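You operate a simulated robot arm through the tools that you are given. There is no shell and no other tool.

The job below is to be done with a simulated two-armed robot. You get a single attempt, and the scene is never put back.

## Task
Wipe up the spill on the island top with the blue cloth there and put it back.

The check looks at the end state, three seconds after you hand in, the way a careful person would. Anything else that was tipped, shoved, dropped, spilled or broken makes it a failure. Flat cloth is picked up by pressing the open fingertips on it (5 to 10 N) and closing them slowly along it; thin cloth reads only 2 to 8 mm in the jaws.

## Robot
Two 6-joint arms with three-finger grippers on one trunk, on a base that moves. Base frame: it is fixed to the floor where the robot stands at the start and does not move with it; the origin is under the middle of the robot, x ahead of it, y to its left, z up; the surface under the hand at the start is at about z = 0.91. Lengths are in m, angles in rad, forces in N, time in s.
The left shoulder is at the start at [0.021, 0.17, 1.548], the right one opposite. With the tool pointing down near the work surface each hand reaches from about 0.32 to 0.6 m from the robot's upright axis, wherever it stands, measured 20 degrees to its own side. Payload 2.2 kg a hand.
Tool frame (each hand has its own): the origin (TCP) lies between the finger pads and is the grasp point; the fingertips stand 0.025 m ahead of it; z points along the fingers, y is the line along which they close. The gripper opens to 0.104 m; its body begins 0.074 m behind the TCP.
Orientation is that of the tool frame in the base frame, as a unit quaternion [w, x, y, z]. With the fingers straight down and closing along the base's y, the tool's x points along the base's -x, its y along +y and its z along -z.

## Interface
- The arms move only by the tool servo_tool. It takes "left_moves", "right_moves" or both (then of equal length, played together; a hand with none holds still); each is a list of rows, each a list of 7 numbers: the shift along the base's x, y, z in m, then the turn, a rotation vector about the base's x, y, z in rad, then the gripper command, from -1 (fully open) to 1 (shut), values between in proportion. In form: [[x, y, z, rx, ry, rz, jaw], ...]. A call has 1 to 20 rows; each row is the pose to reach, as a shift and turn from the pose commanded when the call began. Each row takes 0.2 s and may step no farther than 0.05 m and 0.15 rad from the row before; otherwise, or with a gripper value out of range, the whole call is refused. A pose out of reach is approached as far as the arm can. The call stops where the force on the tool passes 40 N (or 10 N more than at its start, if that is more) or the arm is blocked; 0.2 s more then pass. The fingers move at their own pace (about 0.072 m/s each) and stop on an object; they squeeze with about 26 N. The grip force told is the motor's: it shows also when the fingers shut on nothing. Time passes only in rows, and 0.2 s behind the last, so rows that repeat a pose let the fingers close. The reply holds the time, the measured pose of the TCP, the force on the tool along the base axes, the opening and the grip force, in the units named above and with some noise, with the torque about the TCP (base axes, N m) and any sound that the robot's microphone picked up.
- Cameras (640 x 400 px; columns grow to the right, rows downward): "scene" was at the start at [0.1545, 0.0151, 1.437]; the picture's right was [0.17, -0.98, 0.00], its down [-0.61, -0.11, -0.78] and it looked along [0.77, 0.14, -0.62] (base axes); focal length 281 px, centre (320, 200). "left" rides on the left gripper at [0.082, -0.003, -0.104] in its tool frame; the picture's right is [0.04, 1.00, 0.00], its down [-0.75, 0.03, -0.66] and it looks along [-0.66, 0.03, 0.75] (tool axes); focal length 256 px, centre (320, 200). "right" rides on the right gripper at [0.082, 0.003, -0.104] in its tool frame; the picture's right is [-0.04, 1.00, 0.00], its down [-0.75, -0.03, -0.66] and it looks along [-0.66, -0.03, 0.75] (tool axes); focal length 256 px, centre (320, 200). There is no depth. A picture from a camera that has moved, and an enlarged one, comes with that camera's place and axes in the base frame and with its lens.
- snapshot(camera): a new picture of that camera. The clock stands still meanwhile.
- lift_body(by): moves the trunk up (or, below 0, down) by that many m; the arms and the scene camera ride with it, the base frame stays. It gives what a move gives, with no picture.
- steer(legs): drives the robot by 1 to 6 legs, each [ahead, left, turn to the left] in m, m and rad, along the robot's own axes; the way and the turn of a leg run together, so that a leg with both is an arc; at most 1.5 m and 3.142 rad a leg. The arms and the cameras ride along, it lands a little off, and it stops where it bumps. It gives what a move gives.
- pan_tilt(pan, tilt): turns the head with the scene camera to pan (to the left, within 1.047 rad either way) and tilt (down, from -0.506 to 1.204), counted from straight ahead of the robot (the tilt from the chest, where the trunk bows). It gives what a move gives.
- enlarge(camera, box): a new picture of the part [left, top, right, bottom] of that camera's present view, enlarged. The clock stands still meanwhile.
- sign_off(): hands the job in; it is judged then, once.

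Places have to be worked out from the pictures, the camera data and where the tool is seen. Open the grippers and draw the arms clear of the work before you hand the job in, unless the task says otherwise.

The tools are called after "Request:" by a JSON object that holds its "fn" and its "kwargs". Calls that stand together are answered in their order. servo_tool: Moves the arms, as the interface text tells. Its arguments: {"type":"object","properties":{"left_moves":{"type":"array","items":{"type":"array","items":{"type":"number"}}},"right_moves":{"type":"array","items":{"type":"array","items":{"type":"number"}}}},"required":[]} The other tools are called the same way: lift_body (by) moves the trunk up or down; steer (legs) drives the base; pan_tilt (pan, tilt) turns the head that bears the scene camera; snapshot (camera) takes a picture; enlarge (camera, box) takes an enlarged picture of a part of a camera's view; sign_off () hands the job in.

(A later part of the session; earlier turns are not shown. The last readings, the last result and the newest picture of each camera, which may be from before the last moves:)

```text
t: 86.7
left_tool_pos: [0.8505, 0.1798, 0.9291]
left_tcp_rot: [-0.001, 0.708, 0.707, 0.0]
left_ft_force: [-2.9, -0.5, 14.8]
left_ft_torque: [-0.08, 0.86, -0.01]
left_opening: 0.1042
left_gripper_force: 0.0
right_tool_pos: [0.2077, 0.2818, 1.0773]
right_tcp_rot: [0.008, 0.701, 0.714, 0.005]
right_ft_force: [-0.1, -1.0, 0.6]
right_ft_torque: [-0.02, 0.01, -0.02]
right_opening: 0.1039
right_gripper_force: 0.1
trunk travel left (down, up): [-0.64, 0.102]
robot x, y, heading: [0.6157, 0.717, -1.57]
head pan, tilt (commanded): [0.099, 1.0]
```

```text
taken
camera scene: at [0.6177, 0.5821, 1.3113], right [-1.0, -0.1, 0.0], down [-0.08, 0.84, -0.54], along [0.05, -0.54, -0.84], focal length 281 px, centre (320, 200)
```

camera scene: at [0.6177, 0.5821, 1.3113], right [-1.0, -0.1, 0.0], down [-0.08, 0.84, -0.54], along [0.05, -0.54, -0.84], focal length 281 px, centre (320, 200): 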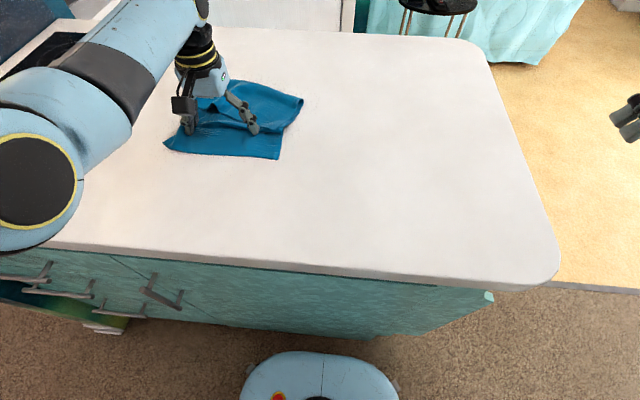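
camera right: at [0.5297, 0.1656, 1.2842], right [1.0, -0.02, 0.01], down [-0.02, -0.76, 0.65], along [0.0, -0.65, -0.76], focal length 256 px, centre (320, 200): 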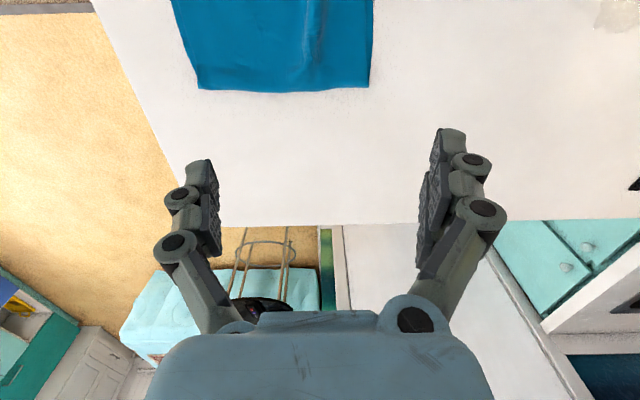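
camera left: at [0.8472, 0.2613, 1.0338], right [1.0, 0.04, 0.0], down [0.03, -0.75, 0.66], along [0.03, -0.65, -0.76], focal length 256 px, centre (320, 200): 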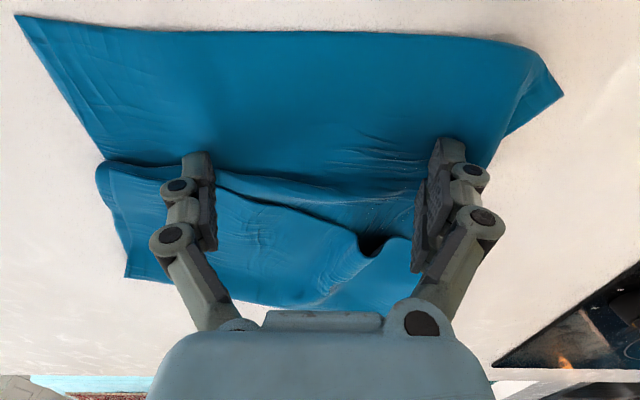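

The cloth now covers most of the spill, with a small buckle at its leading corner. I'll lift the hand and check what is still visible.

Request:
{"fn": "servo_tool", "kwargs": {"left_moves": [[0, 0, 0.01, 0, 0, 0, -1], [0, 0, 0.03, 0, 0, 0, -1], [0, 0.01, 0.06, 0, 0, 0, -1]]}}

Request:
{"fn": "snapshot", "kwargs": {"camera": "left"}}

Request:
{"fn": "snapshot", "kwargs": {"camera": "scene"}}

```text
t: 87.5
left_tool_pos: [0.8509, 0.1906, 0.987]
left_tcp_rot: [-0.001, 0.707, 0.707, 0.001]
left_ft_force: [0.4, -0.4, 0.4]
left_ft_torque: [0.03, 0.02, -0.02]
left_opening: 0.1041
left_gripper_force: 0.0
right_tool_pos: [0.2079, 0.2806, 1.0779]
right_tcp_rot: [0.006, 0.701, 0.713, 0.005]
right_ft_force: [0.3, -0.2, -0.5]
right_ft_torque: [0.0, 0.0, -0.01]
right_opening: 0.1042
right_gripper_force: 0.0
trunk travel left (down, up): [-0.64, 0.102]
robot x, y, heading: [0.6151, 0.7202, -1.569]
head pan, tilt (commanded): [0.099, 1.0]
```

```text
taken
camera left: at [0.8471, 0.2716, 1.0929], right [1.0, 0.04, 0.0], down [0.03, -0.76, 0.65], along [0.03, -0.65, -0.76], focal length 256 px, centre (320, 200)
```

left: 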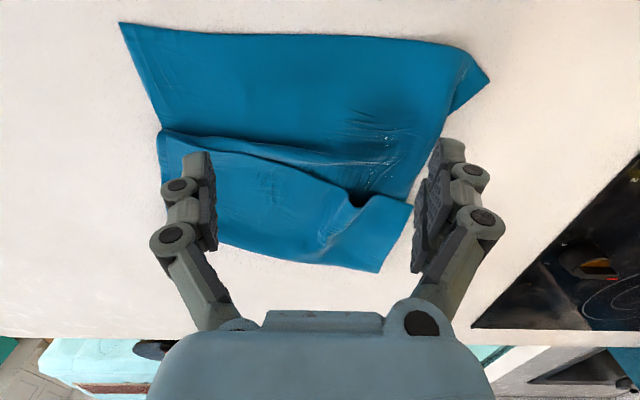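

```text
taken
camera scene: at [0.6185, 0.5814, 1.3112], right [-1.0, -0.1, 0.0], down [-0.08, 0.84, -0.54], along [0.05, -0.54, -0.84], focal length 281 px, centre (320, 200)
```

scene: 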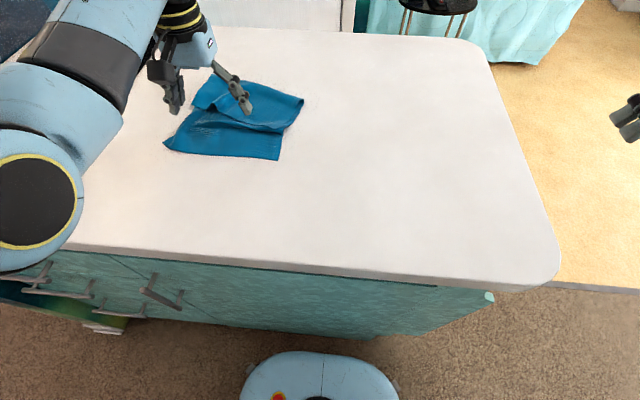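

The cloth now covers the whole spill area (leading edge at x ≈ 0.93–0.95), and wet glints show on it. For rubbing I'll use closed fingertips tilted a little outward, so I shift the base 0.08 m toward +x first.

Request:
{"fn": "steer", "kwargs": {"legs": [[0.01, 0.08, 0.0]]}}

Request:
{"fn": "servo_tool", "kwargs": {"left_moves": [[-0.01, 0.0, 0.02, -0.08, 0, 0, 0.0], [-0.02, -0.005, 0.02, -0.16, 0, 0, 0.6], [-0.03, -0.005, 0.02, -0.24, 0, 0, 1.0], [-0.03, -0.005, 0.02, -0.3, 0, 0, 1.0], [-0.03, -0.005, 0.02, -0.3, 0, 0, 1.0], [-0.03, -0.005, 0.02, -0.3, 0, 0, 1.0]]}}

Request:
{"fn": "snapshot", "kwargs": {"camera": "left"}}

Request:
{"fn": "snapshot", "kwargs": {"camera": "scene"}}

```text
t: 88.6
left_tool_pos: [0.9322, 0.1808, 0.9876]
left_tcp_rot: [-0.001, 0.706, 0.708, 0.0]
left_ft_force: [0.2, -0.5, -0.4]
left_ft_torque: [-0.02, 0.04, -0.02]
left_opening: 0.1041
left_gripper_force: 0.0
right_tool_pos: [0.2891, 0.2706, 1.078]
right_tcp_rot: [0.006, 0.7, 0.714, 0.004]
right_ft_force: [0.1, -0.2, 0.7]
right_ft_torque: [0.01, 0.05, 0.0]
right_opening: 0.104
right_gripper_force: 0.0
trunk travel left (down, up): [-0.64, 0.102]
robot x, y, heading: [0.6918, 0.7125, -1.568]
head pan, tilt (commanded): [0.099, 1.0]
```

```text
t: 90.0
left_tool_pos: [0.9006, 0.1749, 1.0076]
left_tcp_rot: [0.105, 0.699, 0.7, -0.105]
left_ft_force: [-0.7, -0.1, 0.1]
left_ft_torque: [-0.03, 0.01, -0.01]
left_opening: 0.0002
left_gripper_force: 25.9
right_tool_pos: [0.2869, 0.2718, 1.0752]
right_tcp_rot: [0.006, 0.7, 0.714, 0.004]
right_ft_force: [0.0, -0.1, -1.5]
right_ft_torque: [0.0, 0.01, 0.02]
right_opening: 0.104
right_gripper_force: 0.1
trunk travel left (down, up): [-0.64, 0.102]
robot x, y, heading: [0.6909, 0.7096, -1.571]
head pan, tilt (commanded): [0.099, 1.0]
```

```text
taken
camera left: at [0.8971, 0.283, 1.0839], right [1.0, 0.04, -0.01], down [0.03, -0.53, 0.85], along [0.03, -0.85, -0.53], focal length 256 px, centre (320, 200)
```

left: 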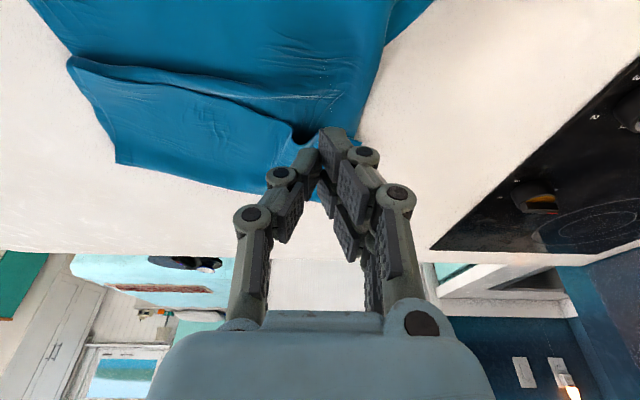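

```text
taken
camera scene: at [0.6978, 0.5711, 1.3112], right [-0.99, -0.1, 0.0], down [-0.08, 0.84, -0.54], along [0.05, -0.54, -0.84], focal length 281 px, centre (320, 200)
```

scene: 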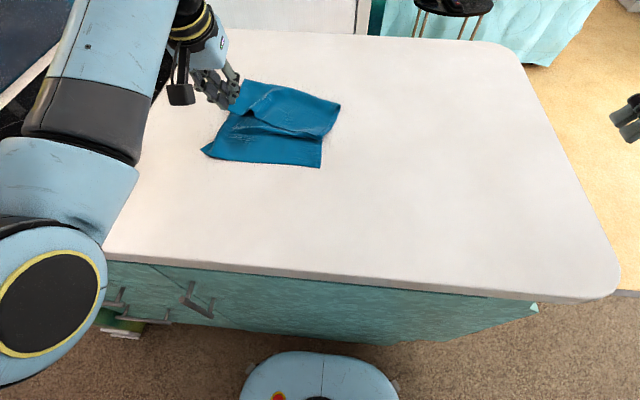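

The fingers are closed and tilted outward; the tips are about at (0.90, 0.168, 0.984). I'll move to the single-layer area just behind the flap edge and lower gently until contact.

Request:
{"fn": "servo_tool", "kwargs": {"left_moves": [[0, 0.01, -0.02, 0, 0, 0, 1.0], [0, 0.02, -0.04, 0, 0, 0, 1.0], [0, 0.022, -0.055, 0, 0, 0, 1.0], [0, 0.022, -0.06, 0, 0, 0, 1.0], [0, 0.022, -0.063, 0, 0, 0, 1.0]]}}

Request:
{"fn": "enlarge", "kwargs": {"camera": "left", "box": [180, 0, 500, 200]}}

```text
t: 91.2
left_tool_pos: [0.9003, 0.1969, 0.945]
left_tcp_rot: [0.104, 0.699, 0.7, -0.105]
left_ft_force: [0.2, -0.8, 0.2]
left_ft_torque: [0.0, 0.0, -0.03]
left_opening: 0.0001
left_gripper_force: 25.9
right_tool_pos: [0.2885, 0.27, 1.0763]
right_tcp_rot: [0.007, 0.701, 0.713, 0.004]
right_ft_force: [-0.5, 0.2, 0.1]
right_ft_torque: [0.02, -0.05, -0.02]
right_opening: 0.104
right_gripper_force: 0.1
trunk travel left (down, up): [-0.64, 0.102]
robot x, y, heading: [0.6931, 0.7101, -1.571]
head pan, tilt (commanded): [0.099, 1.0]
```

```text
2.00 times, centred on (340, 100) of left
camera zoom: at [0.8967, 0.3044, 1.0209], right [1.0, 0.04, -0.01], down [0.03, -0.53, 0.85], along [0.03, -0.85, -0.53], focal length 512 px, centre (280, 400)
```

zoom: 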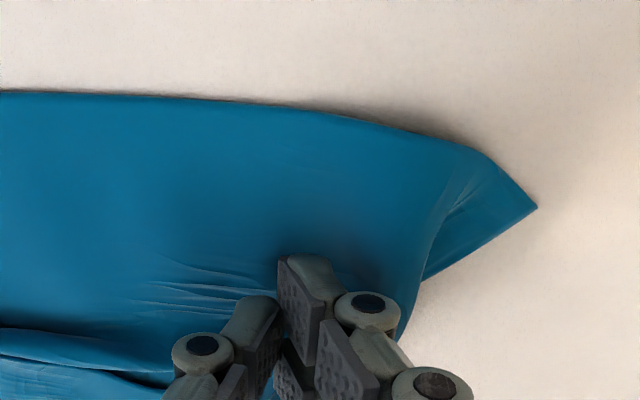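

Request:
{"fn": "servo_tool", "kwargs": {"left_moves": [[0, 0, -0.002, 0, 0, 0, 1.0], [0, 0, -0.004, 0, 0, 0, 1.0], [0, 0, -0.006, 0, 0, 0, 1.0], [0, 0, -0.007, 0, 0, 0, 1.0]]}}

```text
t: 92.2
left_tool_pos: [0.9013, 0.1965, 0.9408]
left_tcp_rot: [0.107, 0.698, 0.7, -0.107]
left_ft_force: [2.4, 2.5, 24.4]
left_ft_torque: [0.41, -0.23, -0.01]
left_opening: 0.0002
left_gripper_force: 26.0
right_tool_pos: [0.2874, 0.2728, 1.0767]
right_tcp_rot: [0.007, 0.7, 0.714, 0.003]
right_ft_force: [-0.1, 0.2, 0.4]
right_ft_torque: [0.02, 0.02, 0.0]
right_opening: 0.1039
right_gripper_force: 0.1
trunk travel left (down, up): [-0.64, 0.102]
robot x, y, heading: [0.6923, 0.7116, -1.571]
head pan, tilt (commanded): [0.099, 1.0]
```

Contact at 24 N. I'll ease to roughly 10 N and make the first wiping stroke away from me (−y) in 1.2 cm steps across the spill.

Request:
{"fn": "servo_tool", "kwargs": {"left_moves": [[0, 0, 0.0014, 0, 0, 0, 1.0], [0, -0.012, 0.0014, 0, 0, 0, 1.0], [0, -0.024, 0.0014, 0, 0, 0, 1.0], [0, -0.036, 0.0014, 0, 0, 0, 1.0], [0, -0.048, 0.0014, 0, 0, 0, 1.0], [0, -0.06, 0.0014, 0, 0, 0, 1.0]]}}

Request:
{"fn": "snapshot", "kwargs": {"camera": "left"}}

Request:
{"fn": "snapshot", "kwargs": {"camera": "scene"}}

```text
t: 93.6
left_tool_pos: [0.9007, 0.1381, 0.9406]
left_tcp_rot: [0.106, 0.699, 0.699, -0.106]
left_ft_force: [-1.3, 9.0, 19.9]
left_ft_torque: [0.53, -0.11, 0.06]
left_opening: 0.0
left_gripper_force: 26.0
right_tool_pos: [0.2864, 0.273, 1.0787]
right_tcp_rot: [0.007, 0.7, 0.714, 0.003]
right_ft_force: [-0.4, 0.4, 0.7]
right_ft_torque: [0.02, -0.01, 0.0]
right_opening: 0.1039
right_gripper_force: 0.0
trunk travel left (down, up): [-0.64, 0.102]
robot x, y, heading: [0.691, 0.708, -1.569]
head pan, tilt (commanded): [0.099, 1.0]
```

```text
taken
camera left: at [0.8967, 0.2468, 1.016], right [1.0, 0.04, -0.01], down [0.03, -0.53, 0.85], along [0.03, -0.85, -0.53], focal length 256 px, centre (320, 200)
```

left: 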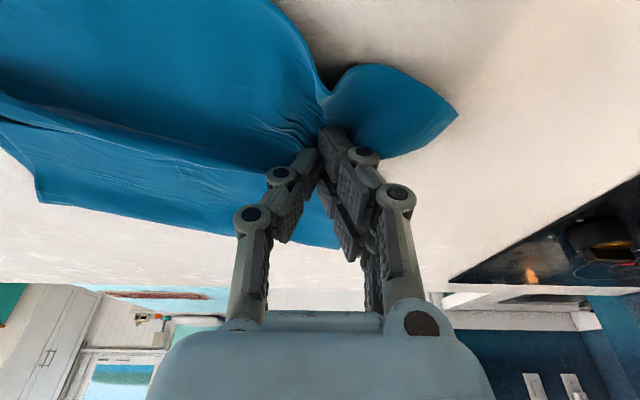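

```text
taken
camera scene: at [0.6971, 0.5733, 1.3114], right [-0.99, -0.1, 0.0], down [-0.08, 0.84, -0.54], along [0.05, -0.54, -0.84], focal length 281 px, centre (320, 200)
```

scene: 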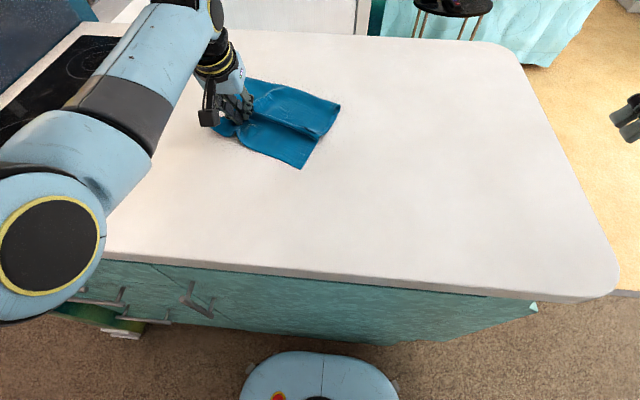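

The cloth followed the stroke, and the surface it left (y ≈ 0.15–0.2) looks clean. I'll continue to the far edge of the spill, then stroke across in x.

Request:
{"fn": "servo_tool", "kwargs": {"left_moves": [[0, -0.012, 0.0004, 0, 0, 0, 1.0], [0, -0.024, 0.0004, 0, 0, 0, 1.0], [0, -0.036, 0.0004, 0, 0, 0, 1.0], [0.012, -0.036, 0.0004, 0, 0, 0, 1.0], [0.024, -0.036, 0.0004, 0, 0, 0, 1.0], [0.024, -0.024, 0.0004, 0, 0, 0, 1.0], [0.024, -0.012, 0.0004, 0, 0, 0, 1.0], [0.024, 0.0, 0.0004, 0, 0, 0, 1.0]]}}

Request:
{"fn": "snapshot", "kwargs": {"camera": "left"}}

Request:
{"fn": "snapshot", "kwargs": {"camera": "scene"}}

```text
t: 95.4
left_tool_pos: [0.9248, 0.1372, 0.9396]
left_tcp_rot: [0.106, 0.699, 0.699, -0.106]
left_ft_force: [1.5, -9.7, 18.1]
left_ft_torque: [-0.05, -0.16, -0.04]
left_opening: 0.0
left_gripper_force: 25.6
right_tool_pos: [0.2872, 0.2714, 1.0779]
right_tcp_rot: [0.007, 0.701, 0.713, 0.005]
right_ft_force: [0.4, 0.2, 1.0]
right_ft_torque: [-0.01, 0.02, 0.01]
right_opening: 0.1043
right_gripper_force: 0.1
trunk travel left (down, up): [-0.64, 0.102]
robot x, y, heading: [0.6903, 0.7108, -1.58]
head pan, tilt (commanded): [0.099, 1.0]
```

```text
taken
camera left: at [0.9205, 0.2445, 1.016], right [1.0, 0.04, -0.01], down [0.03, -0.53, 0.85], along [0.03, -0.85, -0.53], focal length 256 px, centre (320, 200)
```

left: 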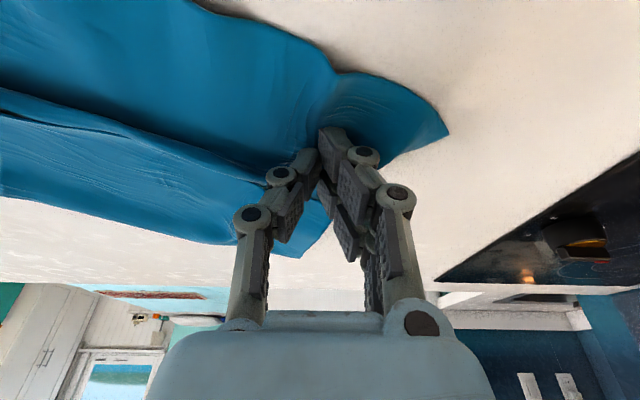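

```text
taken
camera scene: at [0.6973, 0.5715, 1.3113], right [-0.99, -0.1, 0.0], down [-0.08, 0.84, -0.54], along [0.05, -0.54, -0.84], focal length 281 px, centre (320, 200)
```

scene: 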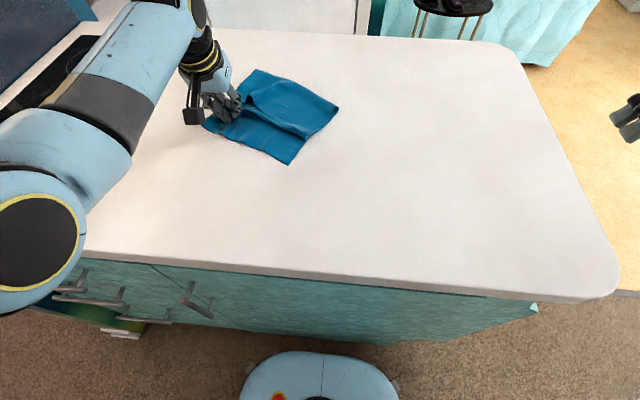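

The cloth rubs nicely and no residue shows yet. I'll raster over the whole spill area with overlapping strokes.

Request:
{"fn": "servo_tool", "kwargs": {"left_moves": [[0.0, 0.016, 0, 0, 0, 0, 1.0], [0.0, 0.032, 0, 0, 0, 0, 1.0], [0.0, 0.048, 0, 0, 0, 0, 1.0], [-0.012, 0.048, 0, 0, 0, 0, 1.0], [-0.024, 0.048, 0, 0, 0, 0, 1.0], [-0.024, 0.032, 0, 0, 0, 0, 1.0], [-0.024, 0.016, 0, 0, 0, 0, 1.0], [-0.024, 0.0, 0, 0, 0, 0, 1.0], [-0.024, -0.016, 0, 0, 0, 0, 1.0], [-0.024, -0.032, 0, 0, 0, 0, 1.0], [-0.024, -0.045, 0, 0, 0, 0, 1.0]]}}

Request:
{"fn": "snapshot", "kwargs": {"camera": "left"}}

Request:
{"fn": "snapshot", "kwargs": {"camera": "scene"}}

```text
t: 97.8
left_tool_pos: [0.901, 0.0916, 0.9403]
left_tcp_rot: [0.106, 0.698, 0.7, -0.106]
left_ft_force: [0.5, 5.4, 13.5]
left_ft_torque: [0.32, -0.09, 0.01]
left_opening: 0.0
left_gripper_force: 25.9
right_tool_pos: [0.2881, 0.2714, 1.0765]
right_tcp_rot: [0.007, 0.7, 0.714, 0.005]
right_ft_force: [-0.3, -0.1, 0.5]
right_ft_torque: [-0.01, -0.02, 0.0]
right_opening: 0.1041
right_gripper_force: 0.0
trunk travel left (down, up): [-0.64, 0.102]
robot x, y, heading: [0.6927, 0.713, -1.574]
head pan, tilt (commanded): [0.099, 1.0]
```

```text
taken
camera left: at [0.8959, 0.2008, 1.0162], right [1.0, 0.04, -0.01], down [0.03, -0.53, 0.85], along [0.03, -0.85, -0.53], focal length 256 px, centre (320, 200)
```

left: 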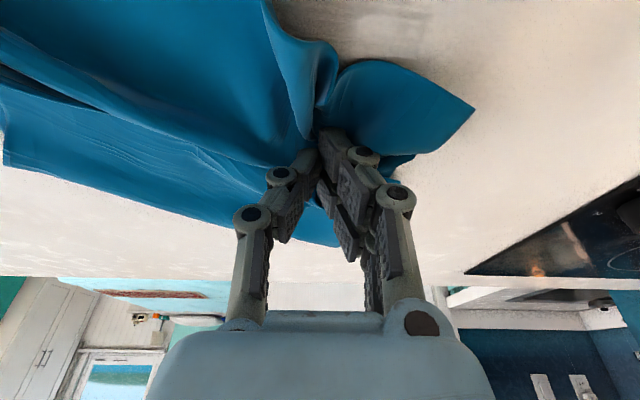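

```text
taken
camera scene: at [0.6973, 0.5727, 1.3114], right [-0.99, -0.1, 0.0], down [-0.08, 0.84, -0.54], along [0.05, -0.54, -0.84], focal length 281 px, centre (320, 200)
```

scene: 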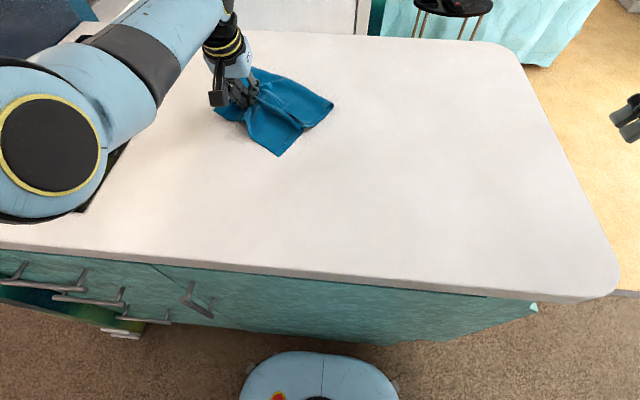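

The near side of the spill area is now uncovered; I'll zoom in to check for residue.

Request:
{"fn": "enlarge", "kwargs": {"camera": "left", "box": [260, 0, 560, 190]}}

Request:
{"fn": "enlarge", "kwargs": {"camera": "scene", "box": [120, 60, 340, 200]}}

```text
2.11 times, centred on (410, 95) of left
camera zoom: at [0.8959, 0.2008, 1.0162], right [1.0, 0.04, -0.01], down [0.03, -0.53, 0.85], along [0.03, -0.85, -0.53], focal length 539 px, centre (130, 421)
```

zoom: 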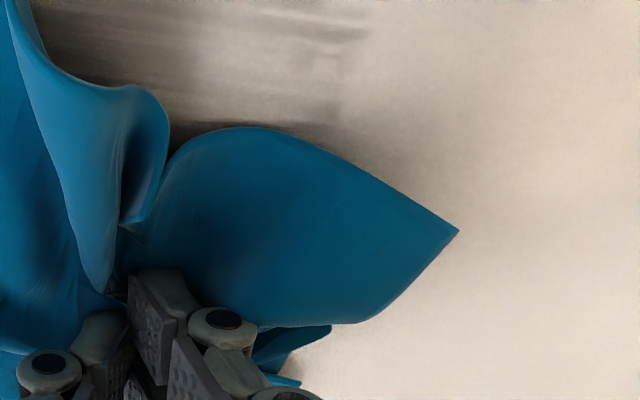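

```text
2.86 times, centred on (230, 130) of scene
camera zoom: at [0.6973, 0.5727, 1.3114], right [-0.99, -0.1, 0.0], down [-0.08, 0.84, -0.54], along [0.05, -0.54, -0.84], focal length 802 px, centre (577, 400)
```

zoom: 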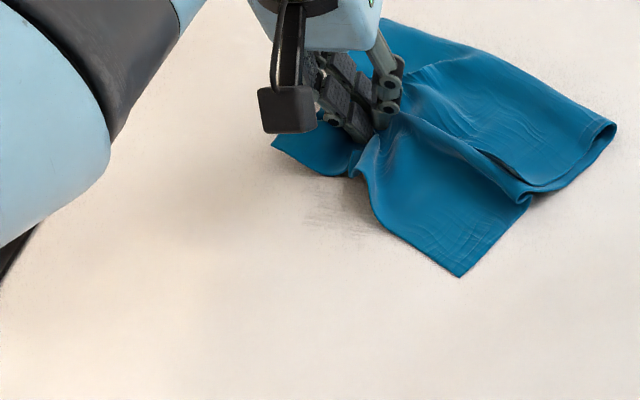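

Thin grey streaks remain around (0.87–0.92, 0.155–0.19), so it needs more passes. I'll stroke back over that side and then over the −x part of the spill.

Request:
{"fn": "servo_tool", "kwargs": {"left_moves": [[0, 0.018, 0, 0, 0, 0, 1.0], [0, 0.036, 0, 0, 0, 0, 1.0], [0, 0.054, 0, 0, 0, 0, 1.0], [0, 0.072, 0, 0, 0, 0, 1.0], [0, 0.09, 0, 0, 0, 0, 1.0], [0, 0.105, 0, 0, 0, 0, 1.0], [-0.015, 0.105, 0, 0, 0, 0, 1.0], [-0.015, 0.09, 0, 0, 0, 0, 1.0], [-0.015, 0.072, 0, 0, 0, 0, 1.0], [-0.015, 0.054, 0, 0, 0, 0, 1.0], [-0.015, 0.036, 0, 0, 0, 0, 1.0], [-0.015, 0.018, 0, 0, 0, 0, 1.0], [-0.03, 0.018, 0, 0, 0, 0, 1.0], [-0.03, 0.036, 0, 0, 0, 0, 1.0], [-0.03, 0.054, 0, 0, 0, 0, 1.0], [-0.03, 0.072, 0, 0, 0, 0, 1.0], [-0.03, 0.09, 0, 0, 0, 0, 1.0], [-0.03, 0.105, 0, 0, 0, 0, 1.0]]}}

Request:
{"fn": "snapshot", "kwargs": {"camera": "left"}}

Request:
{"fn": "enlarge", "kwargs": {"camera": "scene", "box": [120, 60, 340, 200]}}

```text
t: 101.6
left_tool_pos: [0.871, 0.1983, 0.9402]
left_tcp_rot: [0.105, 0.699, 0.7, -0.105]
left_ft_force: [-0.5, -3.1, 10.0]
left_ft_torque: [0.01, -0.05, 0.0]
left_opening: 0.0
left_gripper_force: 26.0
right_tool_pos: [0.288, 0.2721, 1.077]
right_tcp_rot: [0.008, 0.7, 0.714, 0.004]
right_ft_force: [0.2, -0.7, -0.3]
right_ft_torque: [0.01, 0.02, 0.0]
right_opening: 0.1038
right_gripper_force: 0.1
trunk travel left (down, up): [-0.64, 0.102]
robot x, y, heading: [0.6914, 0.7106, -1.575]
head pan, tilt (commanded): [0.099, 1.0]
```

```text
taken
camera left: at [0.8672, 0.3066, 1.0164], right [1.0, 0.04, -0.01], down [0.03, -0.53, 0.85], along [0.03, -0.85, -0.53], focal length 256 px, centre (320, 200)
```

left: 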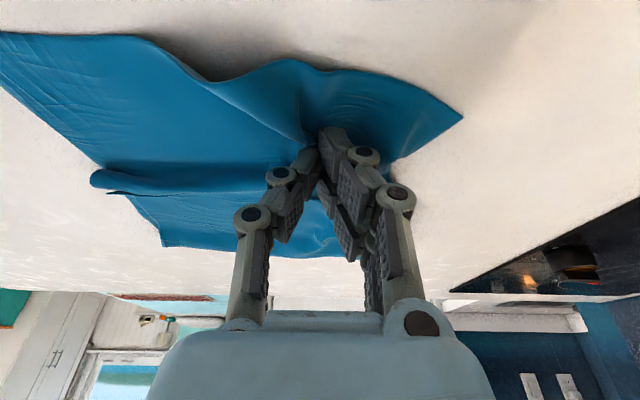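

```text
2.86 times, centred on (230, 130) of scene
camera zoom: at [0.6974, 0.5715, 1.3113], right [-0.99, -0.1, 0.0], down [-0.08, 0.84, -0.54], along [0.05, -0.54, -0.84], focal length 802 px, centre (577, 400)
```

zoom: 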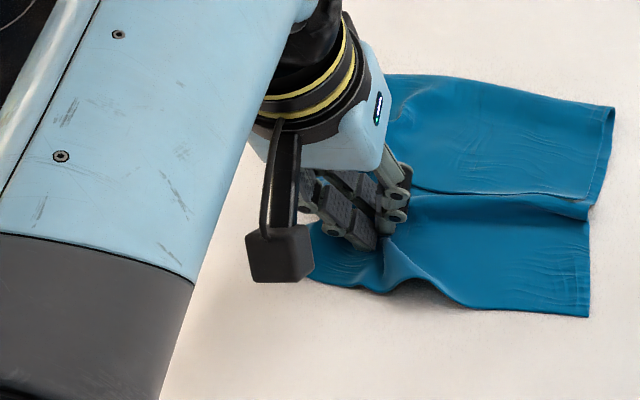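

Good, steady 10 N. More strokes: down the −x side of the spill, then crosswise along x over the far part.

Request:
{"fn": "servo_tool", "kwargs": {"left_moves": [[-0.015, 0.0, 0, 0, 0, 0, 1.0], [-0.015, -0.018, 0, 0, 0, 0, 1.0], [-0.015, -0.036, 0, 0, 0, 0, 1.0], [-0.015, -0.054, 0, 0, 0, 0, 1.0], [-0.015, -0.072, 0, 0, 0, 0, 1.0], [-0.015, -0.09, 0, 0, 0, 0, 1.0], [-0.015, -0.105, 0, 0, 0, 0, 1.0], [0.003, -0.105, 0, 0, 0, 0, 1.0], [0.021, -0.105, 0, 0, 0, 0, 1.0], [0.039, -0.105, 0, 0, 0, 0, 1.0], [0.057, -0.105, 0, 0, 0, 0, 1.0], [0.065, -0.09, 0, 0, 0, 0, 1.0], [0.048, -0.085, 0, 0, 0, 0, 1.0], [0.03, -0.085, 0, 0, 0, 0, 1.0], [0.012, -0.085, 0, 0, 0, 0, 1.0], [-0.006, -0.085, 0, 0, 0, 0, 1.0], [-0.015, -0.075, 0, 0, 0, 0, 1.0]]}}

Request:
{"fn": "enlarge", "kwargs": {"camera": "scene", "box": [120, 60, 340, 200]}}

Request:
{"fn": "snapshot", "kwargs": {"camera": "left"}}

```text
t: 102.1
left_tool_pos: [0.8656, 0.1981, 0.9398]
left_tcp_rot: [0.112, 0.697, 0.701, -0.101]
left_ft_force: [-6.7, 7.5, 19.5]
left_ft_torque: [0.47, 0.08, 0.11]
left_opening: 0.0
left_gripper_force: 26.0
right_tool_pos: [0.287, 0.2719, 1.0776]
right_tcp_rot: [0.008, 0.7, 0.715, 0.003]
right_ft_force: [0.4, 0.3, -1.4]
right_ft_torque: [0.02, 0.01, 0.01]
right_opening: 0.1041
right_gripper_force: 0.1
trunk travel left (down, up): [-0.64, 0.102]
robot x, y, heading: [0.6945, 0.7064, -1.572]
head pan, tilt (commanded): [0.099, 1.0]
stopped in row 2 (left hand): the force on the tool passed its limit at 54 N (the readings are from after the stop); the commanded pose is now the measured one
```

```text
2.86 times, centred on (230, 130) of scene
camera zoom: at [0.6967, 0.5727, 1.3114], right [-0.99, -0.1, 0.0], down [-0.08, 0.84, -0.54], along [0.05, -0.54, -0.84], focal length 802 px, centre (577, 400)
```

zoom: 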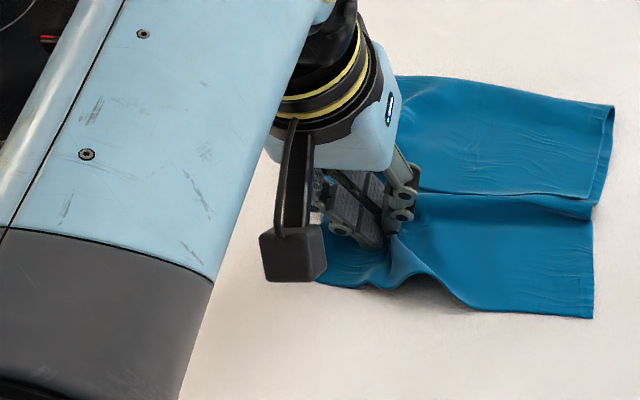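

```text
taken
camera left: at [0.8611, 0.3056, 1.0158], right [1.0, 0.04, 0.0], down [0.02, -0.52, 0.85], along [0.04, -0.85, -0.52], focal length 256 px, centre (320, 200)
```

left: 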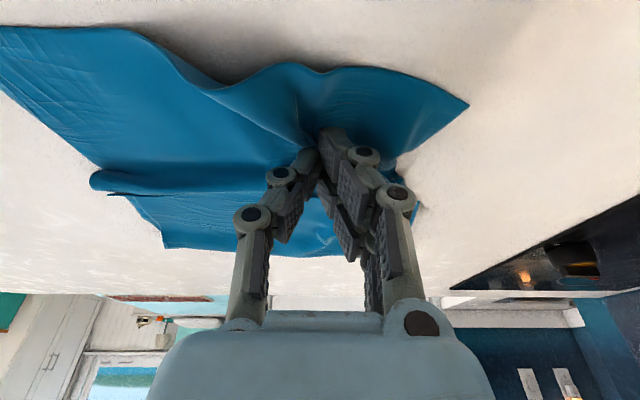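

A force spike stopped that stroke at 54 N; it now reads 19.5 N, and nothing in the view looks wrong. I'll ease off 1.5 mm, restore the tilt, and continue with shorter steps.

Request:
{"fn": "servo_tool", "kwargs": {"left_moves": [[0, 0, 0.0015, 0, 0, 0, 1.0], [0, 0, 0.0015, 0, 0.005, 0.008, 1.0], [0, -0.01, 0.0012, 0, 0.008, 0.01, 1.0], [0, -0.02, 0.0012, 0, 0.008, 0.01, 1.0], [0, -0.03, 0.0012, 0, 0.008, 0.01, 1.0], [0, -0.04, 0.0012, 0, 0.008, 0.01, 1.0]]}}

```text
t: 103.5
left_tool_pos: [0.8665, 0.1575, 0.939]
left_tcp_rot: [0.109, 0.694, 0.704, -0.102]
left_ft_force: [0.2, 5.0, 14.3]
left_ft_torque: [0.32, -0.06, 0.03]
left_opening: 0.0
left_gripper_force: 25.8
right_tool_pos: [0.2879, 0.273, 1.0783]
right_tcp_rot: [0.008, 0.7, 0.714, 0.004]
right_ft_force: [-0.2, -0.8, 0.0]
right_ft_torque: [0.01, -0.01, 0.01]
right_opening: 0.104
right_gripper_force: 0.1
trunk travel left (down, up): [-0.64, 0.102]
robot x, y, heading: [0.6937, 0.7122, -1.57]
head pan, tilt (commanded): [0.099, 1.0]
```

Smooth again at about 14 N. I'll continue the raster: the far side, then crosswise strokes.

Request:
{"fn": "servo_tool", "kwargs": {"left_moves": [[0, -0.014, 0.0002, 0, 0, 0, 1.0], [0, -0.028, 0.0002, 0, 0, 0, 1.0], [0, -0.042, 0.0002, 0, 0, 0, 1.0], [0, -0.056, 0.0002, 0, 0, 0, 1.0], [0, -0.066, 0.0002, 0, 0, 0, 1.0], [0.014, -0.066, 0.0002, 0, 0, 0, 1.0], [0.028, -0.066, 0.0002, 0, 0, 0, 1.0], [0.042, -0.066, 0.0002, 0, 0, 0, 1.0], [0.056, -0.066, 0.0002, 0, 0, 0, 1.0], [0.066, -0.056, 0.0002, 0, 0, 0, 1.0], [0.056, -0.046, 0.0002, 0, 0, 0, 1.0], [0.042, -0.046, 0.0002, 0, 0, 0, 1.0], [0.028, -0.046, 0.0002, 0, 0, 0, 1.0], [0.014, -0.046, 0.0002, 0, 0, 0, 1.0], [0.0, -0.046, 0.0002, 0, 0, 0, 1.0], [-0.01, -0.036, 0.0002, 0, 0, 0, 1.0]]}}

Request:
{"fn": "snapshot", "kwargs": {"camera": "left"}}

Request:
{"fn": "enlarge", "kwargs": {"camera": "scene", "box": [120, 60, 340, 200]}}

```text
t: 106.9
left_tool_pos: [0.8546, 0.1205, 0.9399]
left_tcp_rot: [0.107, 0.694, 0.704, -0.104]
left_ft_force: [2.0, -4.7, 10.6]
left_ft_torque: [0.02, -0.15, -0.07]
left_opening: 0.0
left_gripper_force: 26.5
right_tool_pos: [0.2869, 0.2716, 1.0755]
right_tcp_rot: [0.007, 0.701, 0.713, 0.005]
right_ft_force: [0.3, 0.0, 0.2]
right_ft_torque: [-0.03, -0.02, 0.01]
right_opening: 0.104
right_gripper_force: 0.1
trunk travel left (down, up): [-0.64, 0.102]
robot x, y, heading: [0.6958, 0.7106, -1.573]
head pan, tilt (commanded): [0.099, 1.0]
```

```text
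taken
camera left: at [0.8493, 0.2294, 1.0163], right [1.0, 0.05, -0.01], down [0.03, -0.53, 0.85], along [0.04, -0.85, -0.53], focal length 256 px, centre (320, 200)
```

left: 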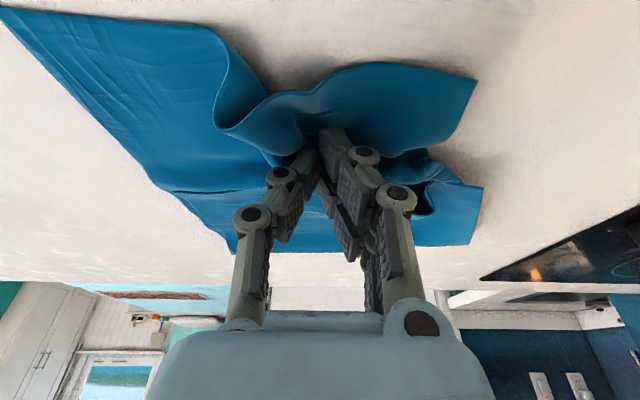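

```text
2.86 times, centred on (230, 130) of scene
camera zoom: at [0.6974, 0.5717, 1.3112], right [-1.0, -0.1, 0.0], down [-0.08, 0.84, -0.54], along [0.05, -0.54, -0.84], focal length 802 px, centre (577, 400)
```

zoom: 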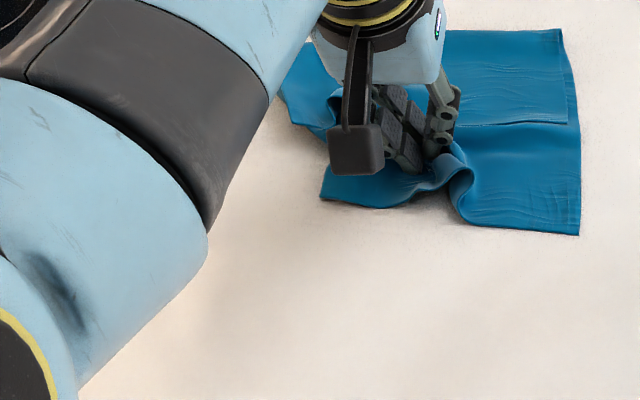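

The near area looks clean now. One more set of crosswise strokes at y ≈ 0.14, 0.165 and 0.185, then I'll look beneath.

Request:
{"fn": "servo_tool", "kwargs": {"left_moves": [[0.01, 0.015, 0, 0, 0, 0, 1.0], [0.026, 0.02, 0, 0, 0, 0, 1.0], [0.042, 0.02, 0, 0, 0, 0, 1.0], [0.058, 0.02, 0, 0, 0, 0, 1.0], [0.074, 0.02, 0, 0, 0, 0, 1.0], [0.082, 0.034, 0, 0, 0, 0, 1.0], [0.068, 0.042, 0, 0, 0, 0, 1.0], [0.052, 0.042, 0, 0, 0, 0, 1.0], [0.036, 0.042, 0, 0, 0, 0, 1.0], [0.02, 0.042, 0, 0, 0, 0, 1.0], [0.012, 0.054, 0, 0, 0, 0, 1.0], [0.026, 0.064, 0, 0, 0, 0, 1.0], [0.042, 0.064, 0, 0, 0, 0, 1.0], [0.058, 0.064, 0, 0, 0, 0, 1.0], [0.074, 0.064, 0, 0, 0, 0, 1.0]]}}

Request:
{"fn": "snapshot", "kwargs": {"camera": "left"}}

Request:
{"fn": "enlarge", "kwargs": {"camera": "scene", "box": [120, 60, 340, 200]}}

```text
t: 110.1
left_tool_pos: [0.9324, 0.1847, 0.9405]
left_tcp_rot: [0.108, 0.694, 0.704, -0.102]
left_ft_force: [-4.0, 2.4, 10.6]
left_ft_torque: [0.2, 0.08, 0.03]
left_opening: 0.0003
left_gripper_force: 26.6
right_tool_pos: [0.2866, 0.2716, 1.0773]
right_tcp_rot: [0.008, 0.7, 0.714, 0.004]
right_ft_force: [0.0, 0.1, 0.7]
right_ft_torque: [-0.03, 0.02, 0.02]
right_opening: 0.1038
right_gripper_force: 0.1
trunk travel left (down, up): [-0.64, 0.102]
robot x, y, heading: [0.6879, 0.7156, -1.567]
head pan, tilt (commanded): [0.099, 1.0]
```

```text
taken
camera left: at [0.9264, 0.2926, 1.0163], right [1.0, 0.05, -0.01], down [0.03, -0.53, 0.85], along [0.04, -0.85, -0.53], focal length 256 px, centre (320, 200)
```

left: 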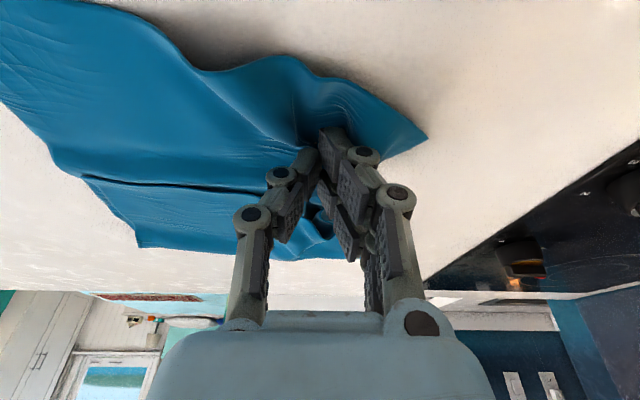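

```text
2.86 times, centred on (230, 130) of scene
camera zoom: at [0.6973, 0.572, 1.3113], right [-0.99, -0.1, 0.0], down [-0.08, 0.84, -0.54], along [0.05, -0.54, -0.84], focal length 802 px, centre (577, 400)
```

zoom: 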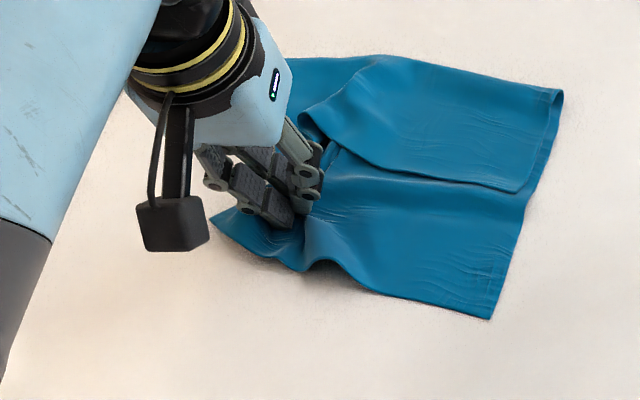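

Wiping strokes are done for now. I'll lift, straighten and open the fingers, and shift the base back, then drag the cloth by its −x side toward its old place and inspect the surface.

Request:
{"fn": "servo_tool", "kwargs": {"left_moves": [[0, 0, 0.02, 0, 0, 0, 1.0], [0, 0, 0.05, 0, 0, 0, 1.0], [0, 0.01, 0.07, 0.1, 0.003, -0.005, 1.0], [-0.02, 0.02, 0.07, 0.2, 0.006, -0.01, 0.0], [-0.04, 0.025, 0.07, 0.298, 0.009, -0.014, -1.0], [-0.05, 0.025, 0.07, 0.298, 0.009, -0.014, -1.0], [-0.05, 0.025, 0.07, 0.298, 0.009, -0.014, -1.0], [-0.05, 0.025, 0.07, 0.298, 0.009, -0.014, -1.0]]}}

Request:
{"fn": "steer", "kwargs": {"legs": [[0.0, -0.08, 0.0]]}}

Request:
{"fn": "snapshot", "kwargs": {"camera": "left"}}

Request:
{"fn": "snapshot", "kwargs": {"camera": "scene"}}

```text
t: 111.9
left_tool_pos: [0.8814, 0.2104, 1.0086]
left_tcp_rot: [-0.001, 0.706, 0.708, -0.001]
left_ft_force: [-0.1, 0.0, -0.1]
left_ft_torque: [0.03, 0.0, 0.0]
left_opening: 0.1041
left_gripper_force: 0.1
right_tool_pos: [0.2876, 0.2706, 1.0762]
right_tcp_rot: [0.007, 0.701, 0.714, 0.004]
right_ft_force: [0.8, -0.6, 0.8]
right_ft_torque: [-0.02, 0.0, 0.03]
right_opening: 0.1041
right_gripper_force: 0.1
trunk travel left (down, up): [-0.64, 0.102]
robot x, y, heading: [0.6886, 0.7075, -1.572]
head pan, tilt (commanded): [0.099, 1.0]
```

```text
t: 112.9
left_tool_pos: [0.7994, 0.2089, 1.0092]
left_tcp_rot: [0.0, 0.706, 0.708, 0.0]
left_ft_force: [0.0, -0.7, -0.5]
left_ft_torque: [0.0, -0.05, -0.02]
left_opening: 0.1041
left_gripper_force: 0.0
right_tool_pos: [0.2057, 0.2706, 1.0757]
right_tcp_rot: [0.007, 0.7, 0.714, 0.005]
right_ft_force: [-1.3, 0.4, -0.5]
right_ft_torque: [0.0, -0.07, 0.01]
right_opening: 0.1042
right_gripper_force: 0.1
trunk travel left (down, up): [-0.64, 0.102]
robot x, y, heading: [0.6104, 0.7105, -1.573]
head pan, tilt (commanded): [0.099, 1.0]
```

```text
taken
camera left: at [0.7959, 0.2909, 1.114], right [1.0, 0.04, 0.0], down [0.03, -0.75, 0.66], along [0.03, -0.66, -0.75], focal length 256 px, centre (320, 200)
```

left: 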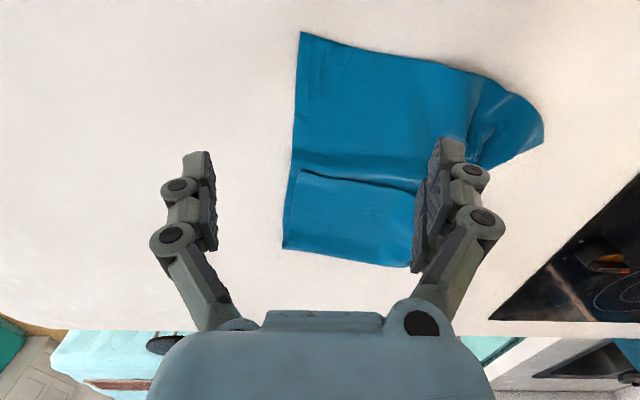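

```text
taken
camera scene: at [0.6156, 0.5709, 1.3112], right [-0.99, -0.1, 0.0], down [-0.08, 0.84, -0.54], along [0.06, -0.54, -0.84], focal length 281 px, centre (320, 200)
```

scene: 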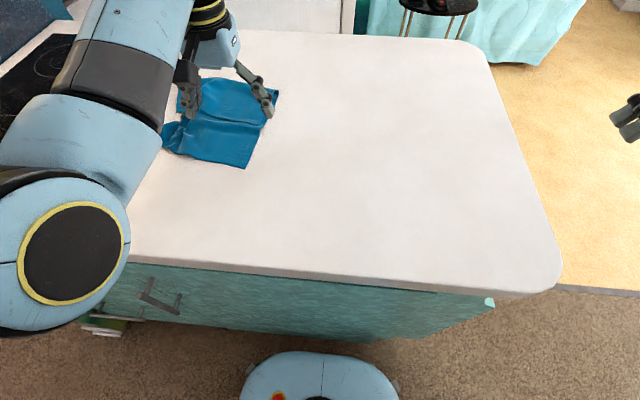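

The cloth's −x edge now runs from (0.784, 0.262) to (0.761, 0.033), so it needs to go back about 0.41 m. I'll press the open fingertips on the single layer near that edge.

Request:
{"fn": "servo_tool", "kwargs": {"left_moves": [[0.03, -0.002, -0.015, 0, 0.0, 0, -1], [0.055, -0.004, -0.03, 0, 0.0, 0, -1], [0.055, -0.004, -0.05, 0, 0.0, 0, -1], [0.055, -0.004, -0.065, 0, 0.0, 0, -1], [0.055, -0.004, -0.073, 0, 0.0, 0, -1], [0.055, -0.004, -0.0765, 0, 0.0, 0, -1], [0.055, -0.004, -0.079, 0, 0.0, 0, -1]]}}

Request:
{"fn": "snapshot", "kwargs": {"camera": "left"}}

```text
t: 114.5
left_tool_pos: [0.8566, 0.2059, 0.9286]
left_tcp_rot: [0.0, 0.707, 0.708, -0.001]
left_ft_force: [1.3, -0.1, 0.6]
left_ft_torque: [0.0, 0.01, 0.01]
left_opening: 0.1039
left_gripper_force: 0.0
right_tool_pos: [0.2083, 0.271, 1.076]
right_tcp_rot: [0.006, 0.7, 0.714, 0.003]
right_ft_force: [-0.5, 0.2, -0.8]
right_ft_torque: [0.04, -0.01, 0.03]
right_opening: 0.104
right_gripper_force: 0.1
trunk travel left (down, up): [-0.64, 0.102]
robot x, y, heading: [0.6105, 0.7104, -1.572]
head pan, tilt (commanded): [0.099, 1.0]
```

```text
taken
camera left: at [0.8524, 0.2871, 1.0339], right [1.0, 0.04, 0.0], down [0.03, -0.75, 0.66], along [0.03, -0.66, -0.75], focal length 256 px, centre (320, 200)
```

left: 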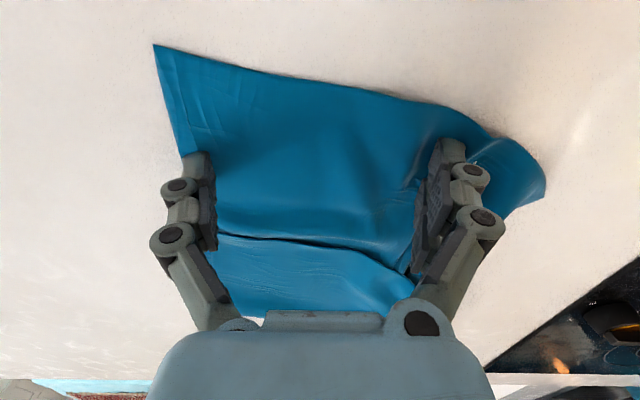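

Request:
{"fn": "servo_tool", "kwargs": {"left_moves": [[0.008, 0, 0.0, 0, 0.0, 0, -1], [0.008, 0, -0.001, 0, 0.0, 0, -1], [0.008, 0, -0.0018, 0, 0.0, 0, -1], [0.008, 0, -0.0018, 0, 0.0, 0, -1]]}}

```text
t: 115.5
left_tool_pos: [0.8637, 0.2066, 0.9288]
left_tcp_rot: [0.0, 0.707, 0.708, 0.0]
left_ft_force: [-1.3, 0.9, 7.6]
left_ft_torque: [0.02, -0.37, 0.05]
left_opening: 0.1039
left_gripper_force: 0.1
right_tool_pos: [0.2072, 0.2712, 1.0769]
right_tcp_rot: [0.006, 0.7, 0.714, 0.004]
right_ft_force: [-0.1, 0.4, -0.7]
right_ft_torque: [0.0, 0.02, 0.0]
right_opening: 0.104
right_gripper_force: 0.0
trunk travel left (down, up): [-0.64, 0.102]
robot x, y, heading: [0.6122, 0.7078, -1.57]
head pan, tilt (commanded): [0.099, 1.0]
```

The +x fingers carry the load; I'll trim so that the −x finger presses too, then pull toward −x.

Request:
{"fn": "servo_tool", "kwargs": {"left_moves": [[0, 0, -0.0003, 0, -0.005, 0, -1], [0, 0, -0.0006, 0, -0.009, 0, -1], [0, 0, -0.0006, 0, -0.009, 0, -1]]}}

```text
t: 116.3
left_tool_pos: [0.8637, 0.2055, 0.9285]
left_tcp_rot: [0.004, 0.707, 0.707, 0.002]
left_ft_force: [-1.4, 0.7, 16.4]
left_ft_torque: [0.02, 0.48, 0.0]
left_opening: 0.105
left_gripper_force: 0.0
right_tool_pos: [0.2063, 0.2717, 1.0774]
right_tcp_rot: [0.008, 0.7, 0.714, 0.004]
right_ft_force: [-0.6, 0.3, -0.7]
right_ft_torque: [0.0, 0.0, -0.04]
right_opening: 0.1036
right_gripper_force: 0.0
trunk travel left (down, up): [-0.64, 0.102]
robot x, y, heading: [0.6114, 0.7118, -1.572]
head pan, tilt (commanded): [0.099, 1.0]
```

Both sides press now, at 16 N. I'll ease slightly and pull the cloth 0.14 m toward −x.

Request:
{"fn": "servo_tool", "kwargs": {"left_moves": [[-0.01, 0, 0.0003, 0, 0, 0, -1], [-0.02, 0, 0.0004, 0, 0, 0, -1], [-0.03, 0, 0.0004, 0, 0, 0, -1], [-0.04, 0, 0.0004, 0, 0, 0, -1], [-0.05, 0, 0.0004, 0, 0, 0, -1], [-0.06, 0, 0.0004, 0, 0, 0, -1], [-0.07, 0, 0.0004, 0, 0, 0, -1], [-0.08, 0, 0.0004, 0, 0, 0, -1]]}}

Request:
{"fn": "snapshot", "kwargs": {"camera": "left"}}

Request:
{"fn": "snapshot", "kwargs": {"camera": "scene"}}

```text
t: 118.1
left_tool_pos: [0.7829, 0.2071, 0.9283]
left_tcp_rot: [0.002, 0.707, 0.707, 0.002]
left_ft_force: [1.3, 1.5, 15.8]
left_ft_torque: [0.03, -0.3, -0.03]
left_opening: 0.1042
left_gripper_force: 7.8
right_tool_pos: [0.2066, 0.2716, 1.0784]
right_tcp_rot: [0.007, 0.7, 0.714, 0.004]
right_ft_force: [-1.0, -0.8, 0.3]
right_ft_torque: [0.03, 0.01, 0.03]
right_opening: 0.1041
right_gripper_force: 0.1
trunk travel left (down, up): [-0.64, 0.102]
robot x, y, heading: [0.607, 0.7112, -1.571]
head pan, tilt (commanded): [0.099, 1.0]
```

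```text
taken
camera left: at [0.7778, 0.288, 1.0332], right [1.0, 0.04, 0.01], down [0.03, -0.75, 0.66], along [0.03, -0.66, -0.75], focal length 256 px, centre (320, 200)
```

left: 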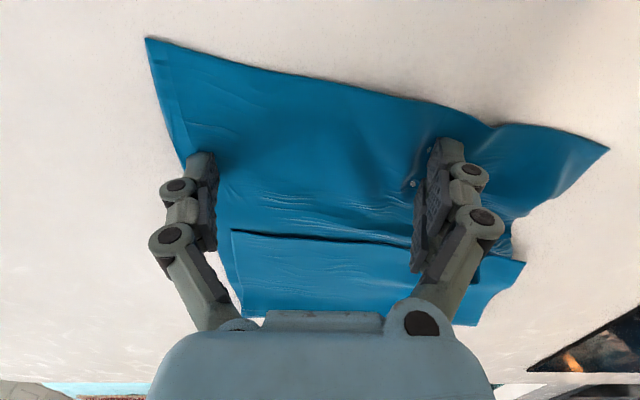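

```text
taken
camera scene: at [0.6167, 0.5718, 1.3113], right [-0.99, -0.1, 0.0], down [-0.08, 0.84, -0.54], along [0.05, -0.54, -0.84], focal length 281 px, centre (320, 200)
```

scene: 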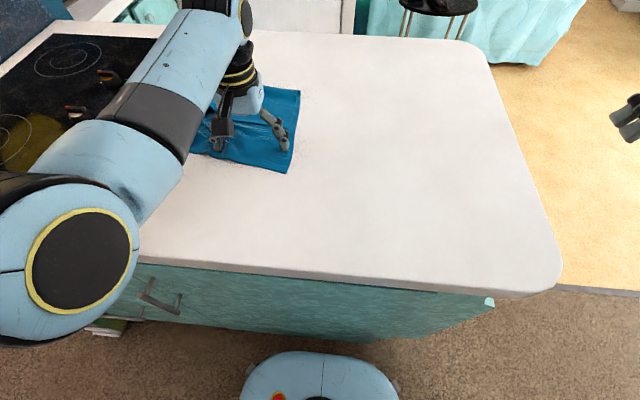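

The cloth follows and is flattening out. I'll continue 6 cm more toward −x.

Request:
{"fn": "servo_tool", "kwargs": {"left_moves": [[-0.01, 0, 0.0004, 0, -0.002, 0, -1], [-0.02, 0, 0.0004, 0, -0.002, 0, -1], [-0.03, 0, 0.0004, 0, -0.002, 0, -1], [-0.04, 0, 0.0004, 0, -0.002, 0, -1], [-0.05, 0, 0.0004, 0, -0.002, 0, -1], [-0.06, 0, 0.0004, 0, -0.002, 0, -1]]}}

Request:
{"fn": "servo_tool", "kwargs": {"left_moves": [[0, 0, 0.01, 0, 0, 0, -1], [0, 0, 0.04, 0, 0, 0, -1], [0.0, 0.0, 0.07, 0, 0, 0, -1]]}}

Request:
{"fn": "snapshot", "kwargs": {"camera": "left"}}

Request:
{"fn": "snapshot", "kwargs": {"camera": "scene"}}

```text
t: 119.4
left_tool_pos: [0.7569, 0.2004, 0.9287]
left_tcp_rot: [0.019, 0.7, 0.713, 0.013]
left_ft_force: [5.1, 2.1, 31.8]
left_ft_torque: [0.29, -1.05, 0.09]
left_opening: 0.0963
left_gripper_force: 13.4
right_tool_pos: [0.206, 0.2711, 1.0783]
right_tcp_rot: [0.006, 0.699, 0.715, 0.004]
right_ft_force: [-0.3, 0.2, 0.2]
right_ft_torque: [0.02, 0.03, 0.01]
right_opening: 0.104
right_gripper_force: 0.1
trunk travel left (down, up): [-0.64, 0.102]
robot x, y, heading: [0.611, 0.709, -1.569]
head pan, tilt (commanded): [0.099, 1.0]
stopped in row 6 (left hand): the force on the tool passed its limit at 41 N (the readings are from after the stop); the commanded pose is now the measured one
```

```text
t: 120.2
left_tool_pos: [0.7713, 0.2058, 0.9897]
left_tcp_rot: [0.02, 0.698, 0.716, 0.023]
left_ft_force: [-0.3, 0.2, 0.0]
left_ft_torque: [0.01, -0.04, 0.01]
left_opening: 0.1042
left_gripper_force: 0.0
right_tool_pos: [0.2076, 0.2707, 1.0758]
right_tcp_rot: [0.006, 0.701, 0.713, 0.004]
right_ft_force: [1.0, -0.4, 0.6]
right_ft_torque: [-0.01, -0.06, -0.01]
right_opening: 0.1036
right_gripper_force: 0.1
trunk travel left (down, up): [-0.64, 0.102]
robot x, y, heading: [0.6131, 0.7114, -1.571]
head pan, tilt (commanded): [0.099, 1.0]
```

```text
taken
camera left: at [0.7592, 0.2853, 1.0943], right [1.0, 0.07, 0.06], down [0.01, -0.76, 0.65], along [0.09, -0.65, -0.75], focal length 256 px, centre (320, 200)
```

left: 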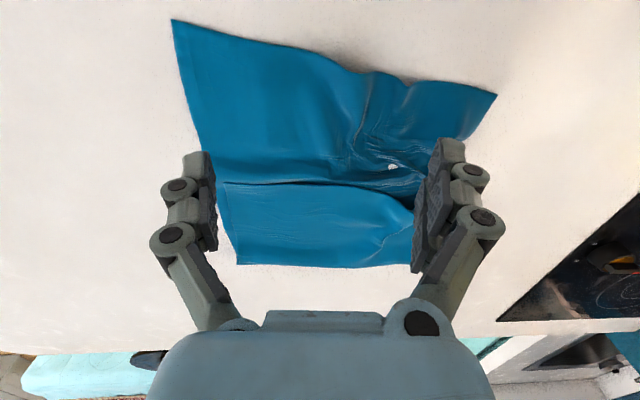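

```text
taken
camera scene: at [0.6171, 0.571, 1.3111], right [-1.0, -0.1, 0.0], down [-0.08, 0.84, -0.54], along [0.05, -0.54, -0.84], focal length 281 px, centre (320, 200)
```

scene: 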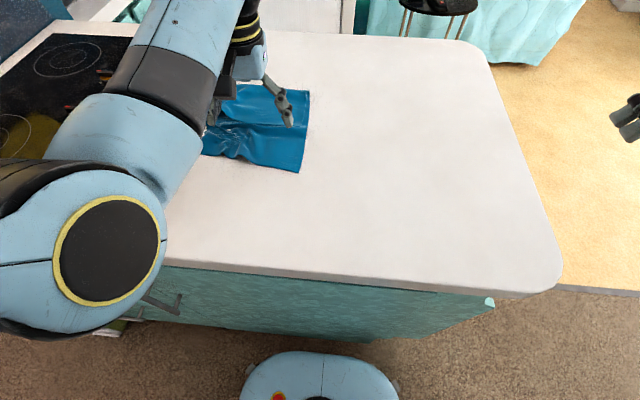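

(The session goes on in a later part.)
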